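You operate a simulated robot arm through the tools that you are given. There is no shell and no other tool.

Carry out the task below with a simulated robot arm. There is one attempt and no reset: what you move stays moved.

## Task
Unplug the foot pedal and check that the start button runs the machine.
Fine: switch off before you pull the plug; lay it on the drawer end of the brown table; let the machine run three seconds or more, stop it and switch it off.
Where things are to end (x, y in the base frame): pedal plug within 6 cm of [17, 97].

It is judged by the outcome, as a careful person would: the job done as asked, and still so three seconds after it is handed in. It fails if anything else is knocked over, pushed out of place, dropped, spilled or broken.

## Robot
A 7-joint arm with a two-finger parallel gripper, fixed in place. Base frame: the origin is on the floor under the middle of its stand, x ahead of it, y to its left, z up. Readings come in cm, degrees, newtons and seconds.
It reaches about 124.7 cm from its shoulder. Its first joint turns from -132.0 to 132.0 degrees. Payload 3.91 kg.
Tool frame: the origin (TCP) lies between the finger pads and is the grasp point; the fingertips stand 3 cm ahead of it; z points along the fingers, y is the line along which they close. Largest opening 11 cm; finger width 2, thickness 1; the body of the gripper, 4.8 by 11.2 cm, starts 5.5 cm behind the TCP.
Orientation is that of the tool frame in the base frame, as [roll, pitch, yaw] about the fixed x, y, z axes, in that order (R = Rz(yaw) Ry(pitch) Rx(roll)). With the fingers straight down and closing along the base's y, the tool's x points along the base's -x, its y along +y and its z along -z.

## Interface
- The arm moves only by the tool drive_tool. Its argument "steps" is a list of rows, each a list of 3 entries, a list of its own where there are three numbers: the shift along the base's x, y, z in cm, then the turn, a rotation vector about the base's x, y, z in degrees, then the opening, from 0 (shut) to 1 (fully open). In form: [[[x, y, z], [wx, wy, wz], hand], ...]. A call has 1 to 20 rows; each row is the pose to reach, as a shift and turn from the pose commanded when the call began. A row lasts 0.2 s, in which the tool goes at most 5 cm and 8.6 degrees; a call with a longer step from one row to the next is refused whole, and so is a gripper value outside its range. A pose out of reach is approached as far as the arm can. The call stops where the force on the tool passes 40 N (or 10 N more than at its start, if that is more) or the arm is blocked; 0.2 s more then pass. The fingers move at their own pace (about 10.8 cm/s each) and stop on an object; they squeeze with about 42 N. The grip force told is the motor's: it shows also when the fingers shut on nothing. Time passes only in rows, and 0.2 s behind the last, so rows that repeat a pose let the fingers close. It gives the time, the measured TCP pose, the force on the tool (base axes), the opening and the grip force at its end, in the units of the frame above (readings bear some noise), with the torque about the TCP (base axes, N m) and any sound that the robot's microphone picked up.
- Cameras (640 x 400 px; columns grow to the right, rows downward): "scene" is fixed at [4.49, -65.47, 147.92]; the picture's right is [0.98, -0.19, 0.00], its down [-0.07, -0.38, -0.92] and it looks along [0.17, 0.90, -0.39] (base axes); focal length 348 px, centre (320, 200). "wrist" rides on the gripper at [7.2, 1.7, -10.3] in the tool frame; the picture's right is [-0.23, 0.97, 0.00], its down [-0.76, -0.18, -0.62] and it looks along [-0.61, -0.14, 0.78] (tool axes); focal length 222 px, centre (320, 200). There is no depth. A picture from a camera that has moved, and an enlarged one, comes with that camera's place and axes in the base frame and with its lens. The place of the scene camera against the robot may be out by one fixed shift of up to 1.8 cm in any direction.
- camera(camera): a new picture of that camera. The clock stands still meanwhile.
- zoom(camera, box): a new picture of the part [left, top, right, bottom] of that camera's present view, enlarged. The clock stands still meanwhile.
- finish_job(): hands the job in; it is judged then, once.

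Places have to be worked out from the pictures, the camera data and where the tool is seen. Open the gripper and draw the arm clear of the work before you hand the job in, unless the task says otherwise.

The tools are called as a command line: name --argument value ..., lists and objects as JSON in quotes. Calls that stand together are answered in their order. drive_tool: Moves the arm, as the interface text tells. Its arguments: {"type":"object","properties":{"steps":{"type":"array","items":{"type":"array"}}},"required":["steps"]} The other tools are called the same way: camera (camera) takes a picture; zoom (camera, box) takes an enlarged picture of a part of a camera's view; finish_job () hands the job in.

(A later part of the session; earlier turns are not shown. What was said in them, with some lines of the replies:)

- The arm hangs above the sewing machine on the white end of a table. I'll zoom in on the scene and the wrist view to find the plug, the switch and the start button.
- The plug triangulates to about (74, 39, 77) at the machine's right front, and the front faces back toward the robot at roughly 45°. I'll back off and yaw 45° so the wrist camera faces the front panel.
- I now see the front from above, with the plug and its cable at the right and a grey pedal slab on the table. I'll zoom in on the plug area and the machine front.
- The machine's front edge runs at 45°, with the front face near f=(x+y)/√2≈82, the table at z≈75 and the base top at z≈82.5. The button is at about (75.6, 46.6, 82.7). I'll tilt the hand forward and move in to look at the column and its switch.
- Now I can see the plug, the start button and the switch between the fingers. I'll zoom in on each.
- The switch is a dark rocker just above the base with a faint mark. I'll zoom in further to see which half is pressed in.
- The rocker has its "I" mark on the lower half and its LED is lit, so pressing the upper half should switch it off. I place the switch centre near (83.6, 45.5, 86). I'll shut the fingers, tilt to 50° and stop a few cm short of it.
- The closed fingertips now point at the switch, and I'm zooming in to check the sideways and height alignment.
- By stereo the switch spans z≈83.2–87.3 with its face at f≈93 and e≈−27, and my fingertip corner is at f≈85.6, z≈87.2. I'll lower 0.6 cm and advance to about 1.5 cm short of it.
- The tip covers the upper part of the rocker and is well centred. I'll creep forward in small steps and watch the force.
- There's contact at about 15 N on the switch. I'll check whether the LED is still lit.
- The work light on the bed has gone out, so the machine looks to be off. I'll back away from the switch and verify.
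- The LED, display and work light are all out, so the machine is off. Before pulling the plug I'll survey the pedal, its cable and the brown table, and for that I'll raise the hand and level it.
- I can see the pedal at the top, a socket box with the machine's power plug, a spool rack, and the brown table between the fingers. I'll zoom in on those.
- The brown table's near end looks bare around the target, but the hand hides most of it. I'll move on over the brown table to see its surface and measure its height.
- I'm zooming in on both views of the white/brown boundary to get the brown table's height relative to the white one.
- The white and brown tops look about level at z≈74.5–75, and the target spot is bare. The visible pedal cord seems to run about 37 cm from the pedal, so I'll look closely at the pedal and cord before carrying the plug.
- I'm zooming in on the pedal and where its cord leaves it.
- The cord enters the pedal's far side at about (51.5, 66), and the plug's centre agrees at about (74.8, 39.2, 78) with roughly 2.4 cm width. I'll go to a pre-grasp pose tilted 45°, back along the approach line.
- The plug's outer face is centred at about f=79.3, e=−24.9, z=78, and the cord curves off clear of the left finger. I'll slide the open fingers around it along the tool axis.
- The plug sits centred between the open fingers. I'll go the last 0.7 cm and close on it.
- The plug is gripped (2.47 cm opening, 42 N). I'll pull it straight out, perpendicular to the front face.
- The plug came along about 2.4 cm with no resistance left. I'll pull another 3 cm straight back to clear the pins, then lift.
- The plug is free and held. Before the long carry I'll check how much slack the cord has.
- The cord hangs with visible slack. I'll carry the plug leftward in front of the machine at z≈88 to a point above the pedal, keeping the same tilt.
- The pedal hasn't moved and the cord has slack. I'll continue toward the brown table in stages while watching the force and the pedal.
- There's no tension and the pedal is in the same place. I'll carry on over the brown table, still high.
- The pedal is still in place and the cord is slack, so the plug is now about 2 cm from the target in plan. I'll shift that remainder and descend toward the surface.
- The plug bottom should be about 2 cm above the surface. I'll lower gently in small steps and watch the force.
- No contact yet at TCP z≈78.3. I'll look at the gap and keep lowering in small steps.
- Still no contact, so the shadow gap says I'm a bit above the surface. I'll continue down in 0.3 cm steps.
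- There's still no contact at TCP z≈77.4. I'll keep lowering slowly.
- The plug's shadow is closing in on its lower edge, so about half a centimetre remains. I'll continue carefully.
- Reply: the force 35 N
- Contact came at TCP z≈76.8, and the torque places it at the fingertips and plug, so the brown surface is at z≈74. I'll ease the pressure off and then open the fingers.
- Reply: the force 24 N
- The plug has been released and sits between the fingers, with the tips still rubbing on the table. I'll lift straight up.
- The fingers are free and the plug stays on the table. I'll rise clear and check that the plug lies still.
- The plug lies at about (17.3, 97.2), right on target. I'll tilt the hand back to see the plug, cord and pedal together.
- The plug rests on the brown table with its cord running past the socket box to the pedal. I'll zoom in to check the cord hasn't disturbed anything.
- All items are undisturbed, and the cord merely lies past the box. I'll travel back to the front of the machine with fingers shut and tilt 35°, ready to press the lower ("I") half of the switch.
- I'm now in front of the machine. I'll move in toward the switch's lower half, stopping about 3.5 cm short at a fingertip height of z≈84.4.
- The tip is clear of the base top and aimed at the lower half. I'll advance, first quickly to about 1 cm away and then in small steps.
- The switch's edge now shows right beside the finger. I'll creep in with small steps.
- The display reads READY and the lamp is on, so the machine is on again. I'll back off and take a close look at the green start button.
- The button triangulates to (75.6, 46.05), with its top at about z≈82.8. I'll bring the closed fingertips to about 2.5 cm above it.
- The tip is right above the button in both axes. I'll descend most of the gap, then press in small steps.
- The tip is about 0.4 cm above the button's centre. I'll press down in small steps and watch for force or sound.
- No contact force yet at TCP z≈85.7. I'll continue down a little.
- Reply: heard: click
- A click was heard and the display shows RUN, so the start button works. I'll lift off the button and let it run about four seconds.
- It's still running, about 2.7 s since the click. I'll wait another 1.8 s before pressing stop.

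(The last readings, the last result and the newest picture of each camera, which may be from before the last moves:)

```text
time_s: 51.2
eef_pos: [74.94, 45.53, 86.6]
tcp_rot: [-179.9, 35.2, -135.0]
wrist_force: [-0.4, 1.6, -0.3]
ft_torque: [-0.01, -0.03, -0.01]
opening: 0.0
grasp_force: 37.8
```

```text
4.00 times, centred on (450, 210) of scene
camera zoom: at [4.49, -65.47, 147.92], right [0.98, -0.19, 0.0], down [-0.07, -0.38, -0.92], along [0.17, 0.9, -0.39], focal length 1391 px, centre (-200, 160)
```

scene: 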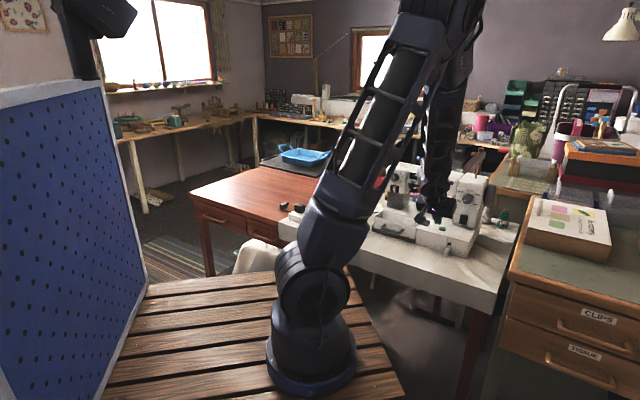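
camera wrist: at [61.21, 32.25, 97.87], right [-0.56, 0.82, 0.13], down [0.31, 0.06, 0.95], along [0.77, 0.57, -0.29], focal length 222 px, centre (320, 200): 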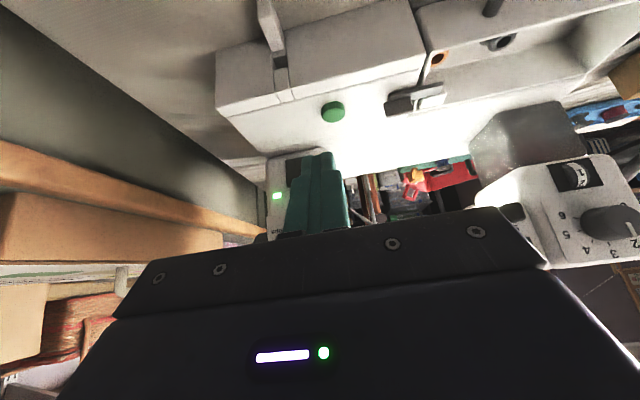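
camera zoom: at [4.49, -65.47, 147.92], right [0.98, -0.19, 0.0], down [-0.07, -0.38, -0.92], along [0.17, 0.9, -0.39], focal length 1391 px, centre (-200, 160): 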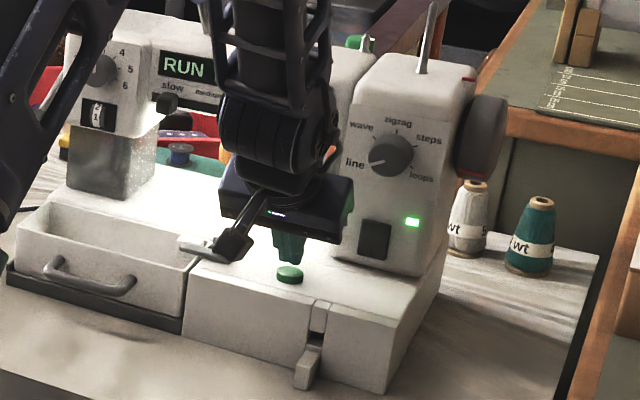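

It has now run well over four seconds. I'll press the button again to stop it, going down to the height that clicked before and lifting straight off.

drive_tool --steps '[[[0, 0, -0.5], [0, 0, 0], 0], [[0, 0, -0.9], [0, 0, 0], 0], [[0, 0, -1.1], [0, 0, 0], 0], [[0, 0, -1.22], [0, 0, 0], 0]]'

zoom --camera "scene" --box '[370, 160, 530, 260]'

```text
time_s: 52.2
eef_pos: [74.97, 45.42, 85.37]
tcp_rot: [180.0, 35.3, -135.0]
wrist_force: [1.3, -0.1, 3.1]
ft_torque: [0.01, -0.01, -0.03]
opening: 0.0
grasp_force: 37.6
heard: click
```

```text
4.00 times, centred on (450, 210) of scene
camera zoom: at [4.49, -65.47, 147.92], right [0.98, -0.19, 0.0], down [-0.07, -0.38, -0.92], along [0.17, 0.9, -0.39], focal length 1391 px, centre (-200, 160)
```

zoom: 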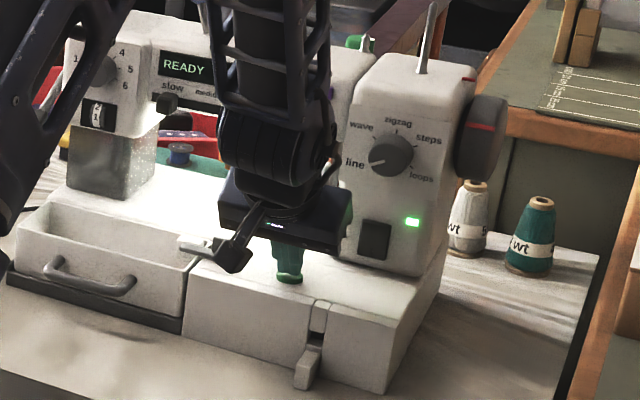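

READY again with a click, so the machine has stopped. I'll lift off, move back to the switch and tilt to 50° for the off-press I used before.

drive_tool --steps '[[[0, 0, 1.5], [0, 0, 0], 0], [[-1, -1.5, 3.5], [2, -2, 0], 0], [[-0.5, -3.5, 4.5], [5, -5, 0], 0], [[1.0, -5, 4], [8, -8, 0], 0], [[2.4, -5.95, 3], [10.5, -10.5, 0], 0], [[4.3, -4.05, 2.35], [10.5, -10.5, 0], 0], [[6.2, -2.15, 2.35], [10.5, -10.5, 0], 0]]'

zoom --camera "wrist" --box '[260, 100, 400, 200]'

```text
time_s: 53.8
eef_pos: [81.02, 43.35, 87.89]
tcp_rot: [-180.0, 50.2, -134.9]
wrist_force: [-0.2, 0.5, -0.3]
ft_torque: [0.01, 0.01, -0.01]
opening: 0.0
grasp_force: 37.7
```

```text
4.00 times, centred on (330, 150) of wrist
camera zoom: at [70.88, 35.54, 88.77], right [-0.59, 0.79, 0.17], down [0.13, -0.12, 0.98], along [0.8, 0.6, -0.04], focal length 888 px, centre (280, 400)
```

zoom: 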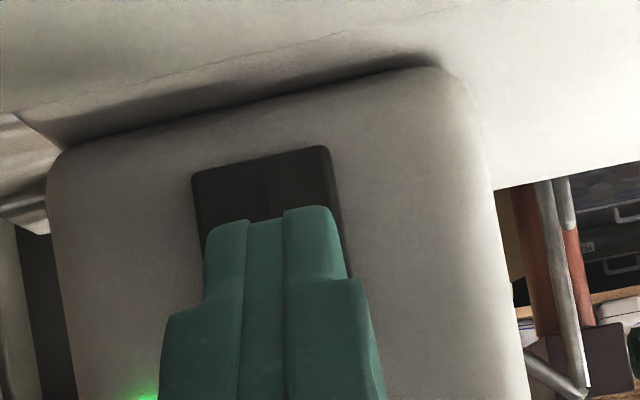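

This is the same view as before the first off-press, with the LED still lit. I'll press the upper half gently.

drive_tool --steps '[[[0.3, 0.3, 0], [0, 0, 0], 0], [[0.6, 0.6, 0], [0, 0, 0], 0], [[0.85, 0.85, 0], [0, 0, 0], 0], [[1.0, 0.95, 0], [0, 0, 0], 0]]'

zoom --camera "scene" --box '[370, 160, 530, 260]'

```text
time_s: 54.8
eef_pos: [82.02, 44.25, 87.58]
tcp_rot: [179.9, 50.0, -134.9]
wrist_force: [-11.3, -9.6, 3.9]
ft_torque: [-0.04, 0.05, 0.0]
opening: 0.0
grasp_force: 37.2
```

```text
4.00 times, centred on (450, 210) of scene
camera zoom: at [4.49, -65.47, 147.92], right [0.98, -0.19, 0.0], down [-0.07, -0.38, -0.92], along [0.17, 0.9, -0.39], focal length 1391 px, centre (-200, 160)
```

zoom: 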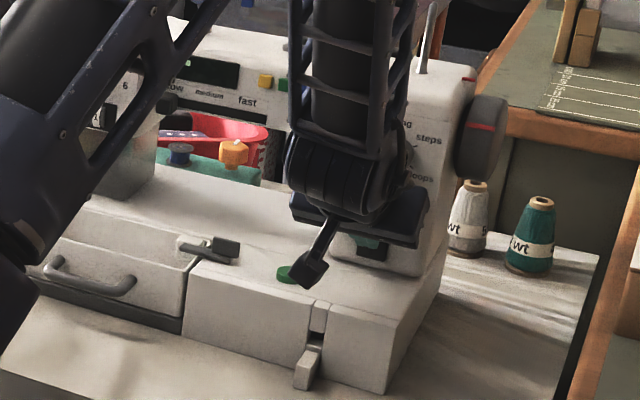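

The display and lamp are dark, so the machine is off. I'll back away from the switch, raise the hand clear and open the fingers.

drive_tool --steps '[[[-0.8, -0.8, 0], [0, 0, 0], 0], [[-3, -3, 0.5], [0, 0, 0], 0], [[-6, -6, 2], [0, 0, 0], 0], [[-9, -9, 4.5], [0, 0, 0], 0], [[-12, -12, 7.5], [0, 0, 0], 0.3], [[-15, -14, 10.5], [-3, 3, 0], 0.6], [[-18, -15, 13.5], [-8, 8, 0], 0.8], [[-21, -16, 16], [-13, 13, 0], 0.8]]'

camera --camera "wrist"

camera --camera "scene"

zoom --camera "scene" --box '[370, 160, 530, 260]'

zoom --camera "scene" --box '[230, 160, 390, 260]'

```text
refused: row 5 steps farther than a row can; nothing moved
```

```text
taken
camera wrist: at [71.85, 36.43, 88.73], right [-0.59, 0.79, 0.17], down [0.13, -0.12, 0.98], along [0.8, 0.6, -0.04], focal length 222 px, centre (320, 200)
```

wrist: 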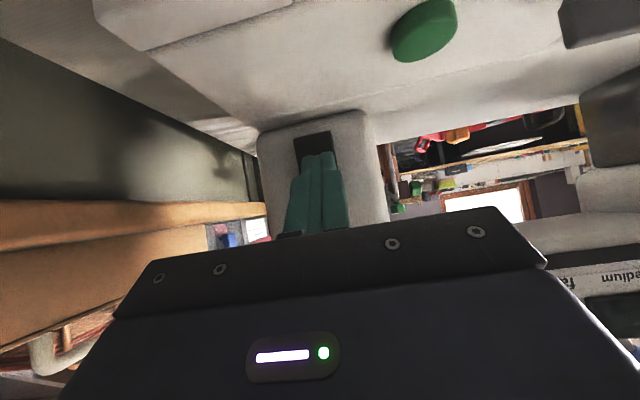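

```text
taken
```

scene: 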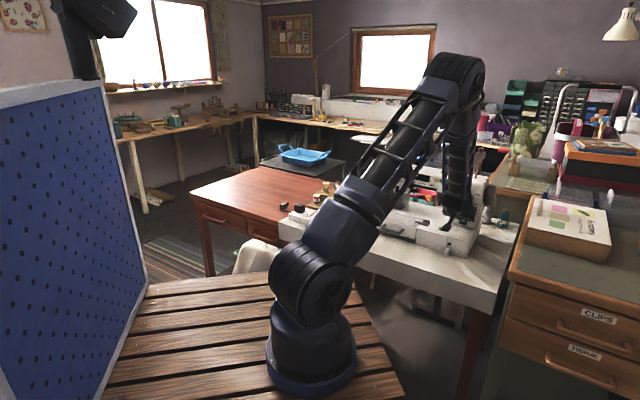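

```text
4.00 times, centred on (450, 210) of scene
camera zoom: at [4.49, -65.47, 147.92], right [0.98, -0.19, 0.0], down [-0.07, -0.38, -0.92], along [0.17, 0.9, -0.39], focal length 1391 px, centre (-200, 160)
```

zoom: 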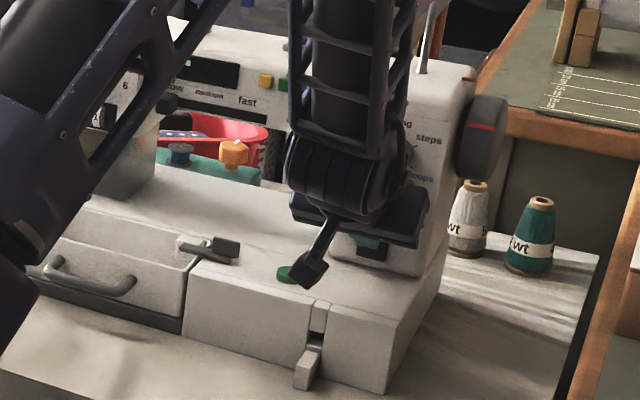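

```text
4.00 times, centred on (310, 210) of scene
camera zoom: at [4.49, -65.47, 147.92], right [0.98, -0.19, 0.0], down [-0.07, -0.38, -0.92], along [0.17, 0.9, -0.39], focal length 1391 px, centre (360, 160)
```

zoom: 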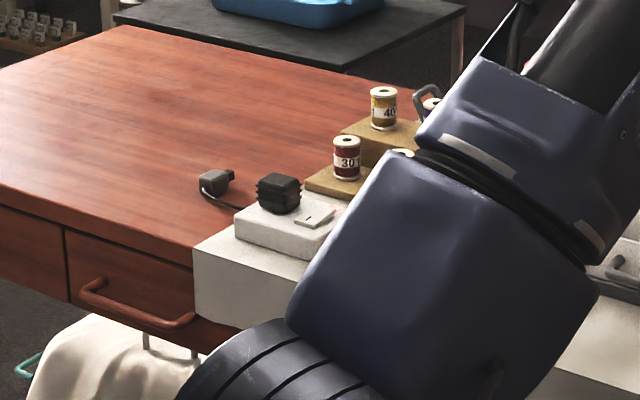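

That call was refused because one step was too long. I'll back away again with shorter steps.

drive_tool --steps '[[[-0.8, -0.8, 0], [0, 0, 0], 0], [[-2.5, -2.5, 0.3], [0, 0, 0], 0], [[-5, -5, 1.5], [0, 0, 0], 0], [[-7.5, -7.5, 3.5], [0, 0, 0], 0], [[-10, -10, 6], [0, 0, 0], 0.2], [[-12.5, -12, 9], [-3, 3, 0], 0.5], [[-15, -13, 12], [-8, 8, 0], 0.8], [[-18, -14, 15], [-13, 13, 0], 0.8], [[-20, -15, 17], [-16, 16, 0], 0.8]]'

camera --camera "wrist"

zoom --camera "scene" --box '[370, 160, 530, 260]'

camera --camera "scene"

```text
time_s: 56.8
eef_pos: [62.09, 29.16, 104.61]
tcp_rot: [-180.0, 27.3, -135.0]
wrist_force: [0.2, -0.6, -0.4]
ft_torque: [-0.02, 0.02, 0.02]
opening: 8.79
grasp_force: 0.1
```

```text
taken
camera wrist: at [52.92, 22.33, 110.42], right [-0.55, 0.83, 0.1], down [0.4, 0.15, 0.9], along [0.74, 0.53, -0.42], focal length 222 px, centre (320, 200)
```

wrist: 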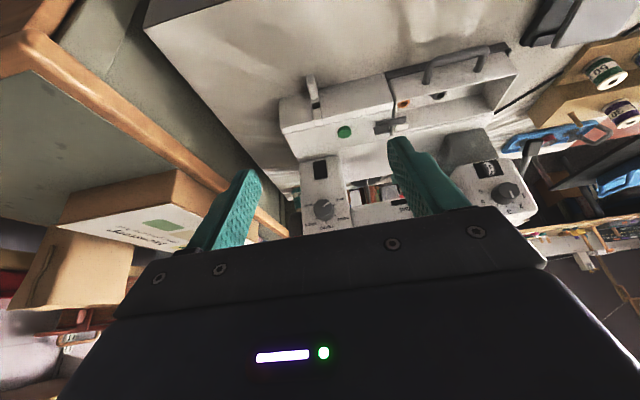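

```text
4.00 times, centred on (450, 210) of scene
camera zoom: at [4.49, -65.47, 147.92], right [0.98, -0.19, 0.0], down [-0.07, -0.38, -0.92], along [0.17, 0.9, -0.39], focal length 1391 px, centre (-200, 160)
```

zoom: 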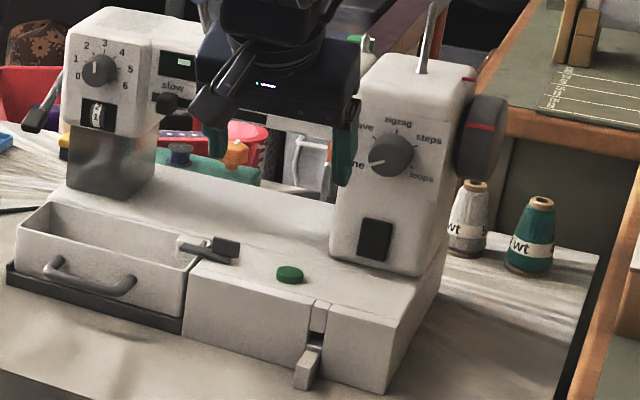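

```text
taken
```

scene: 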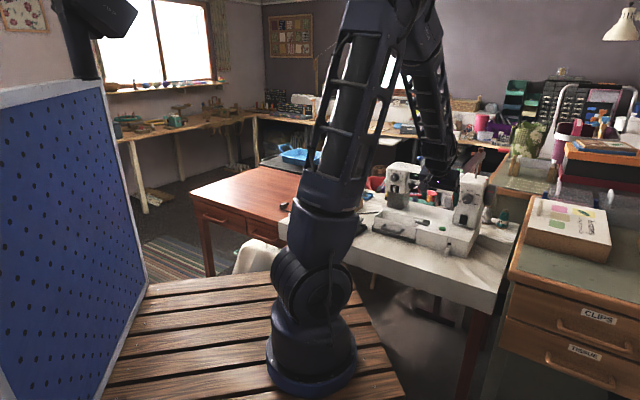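

The LED and display are dark, the machine hasn't shifted and the plug lies still on the brown table. I'll draw the open hand a little further back and do one last check.

drive_tool --steps '[[[-3, -1, 2], [-3, 3, 0], 1], [[-6, -2, 4], [-8, 8, 0], 1], [[-9, -2, 6], [-13, 13, 0], 1], [[-12, -2, 7], [-17, 17, 0], 1], [[-12, -2, 7], [-17, 17, 0], 1]]'

camera --camera "wrist"

zoom --camera "scene" --box '[230, 150, 510, 262]'

```text
time_s: 58.0
eef_pos: [50.09, 27.16, 111.75]
tcp_rot: [-180.0, 3.4, -135.1]
wrist_force: [-0.2, -0.2, -0.2]
ft_torque: [0.0, -0.01, 0.0]
opening: 11.0
grasp_force: 0.2
```

```text
taken
camera wrist: at [43.23, 22.72, 121.61], right [-0.53, 0.85, 0.01], down [0.64, 0.39, 0.67], along [0.56, 0.36, -0.74], focal length 222 px, centre (320, 200)
```

wrist: 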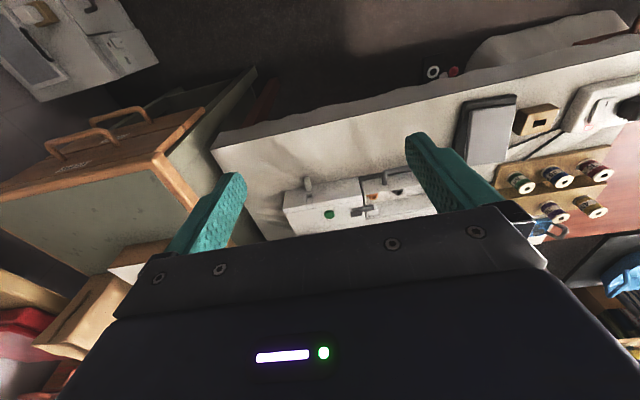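

```text
2.29 times, centred on (370, 206) of scene
camera zoom: at [4.49, -65.47, 147.92], right [0.98, -0.19, 0.0], down [-0.07, -0.38, -0.92], along [0.17, 0.9, -0.39], focal length 795 px, centre (206, 186)
```

zoom: 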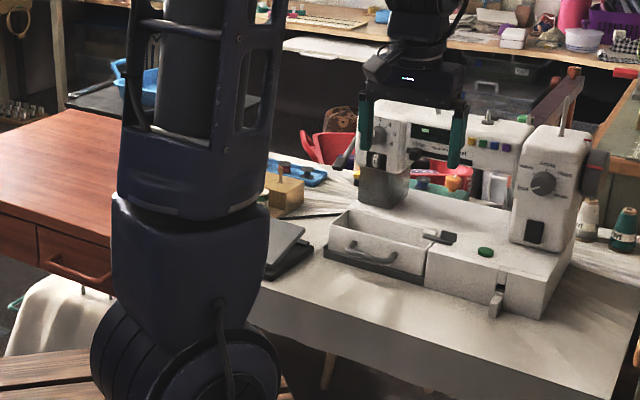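

There's a small white and red thing near the front edge at the top of this view. I'll zoom in to make sure nothing fell.

zoom --camera "wrist" --box '[380, 40, 500, 115]'

zoom --camera "wrist" --box '[440, 70, 640, 230]'

```text
5.33 times, centred on (440, 78) of wrist
camera zoom: at [43.23, 22.72, 121.61], right [-0.53, 0.85, 0.01], down [0.64, 0.39, 0.67], along [0.56, 0.36, -0.74], focal length 1185 px, centre (-320, 853)
```

zoom: 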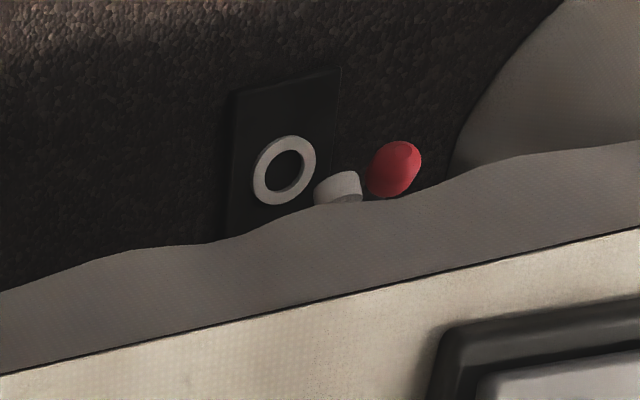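

```text
2.50 times, centred on (540, 150) of wrist
camera zoom: at [43.23, 22.72, 121.61], right [-0.53, 0.85, 0.01], down [0.64, 0.39, 0.67], along [0.56, 0.36, -0.74], focal length 555 px, centre (-230, 325)
```

zoom: 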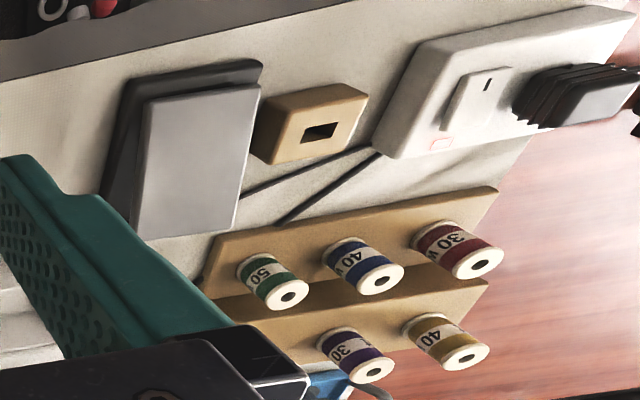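

Those are items stored on the floor under the table, not something that fell. The pedal, block, socket and spools are all in place, the machine is off, the plug is on target and the hand is open and clear, so I'm handing the job in.

finish_job

```text
The job is handed in.
```

The foot pedal is unplugged, and the start button runs the machine without it. I've handed the job in.

- **Unplugging:** I switched the machine off first, with its light and display dark, and then pulled the plug straight out.
- **Plug:** it lies on the drawer end of the brown table at about (17.3, 97.2), well within the 6 cm allowed. The pedal itself didn't move.
- **Start button:** I switched the machine back on and it showed READY. One press gave a click and RUN, and it ran for about five seconds. A second press stopped it and READY came back.
- **At the end:** the machine is switched off, and the hand is open and clear of it. In the last pictures nothing had been knocked or moved.
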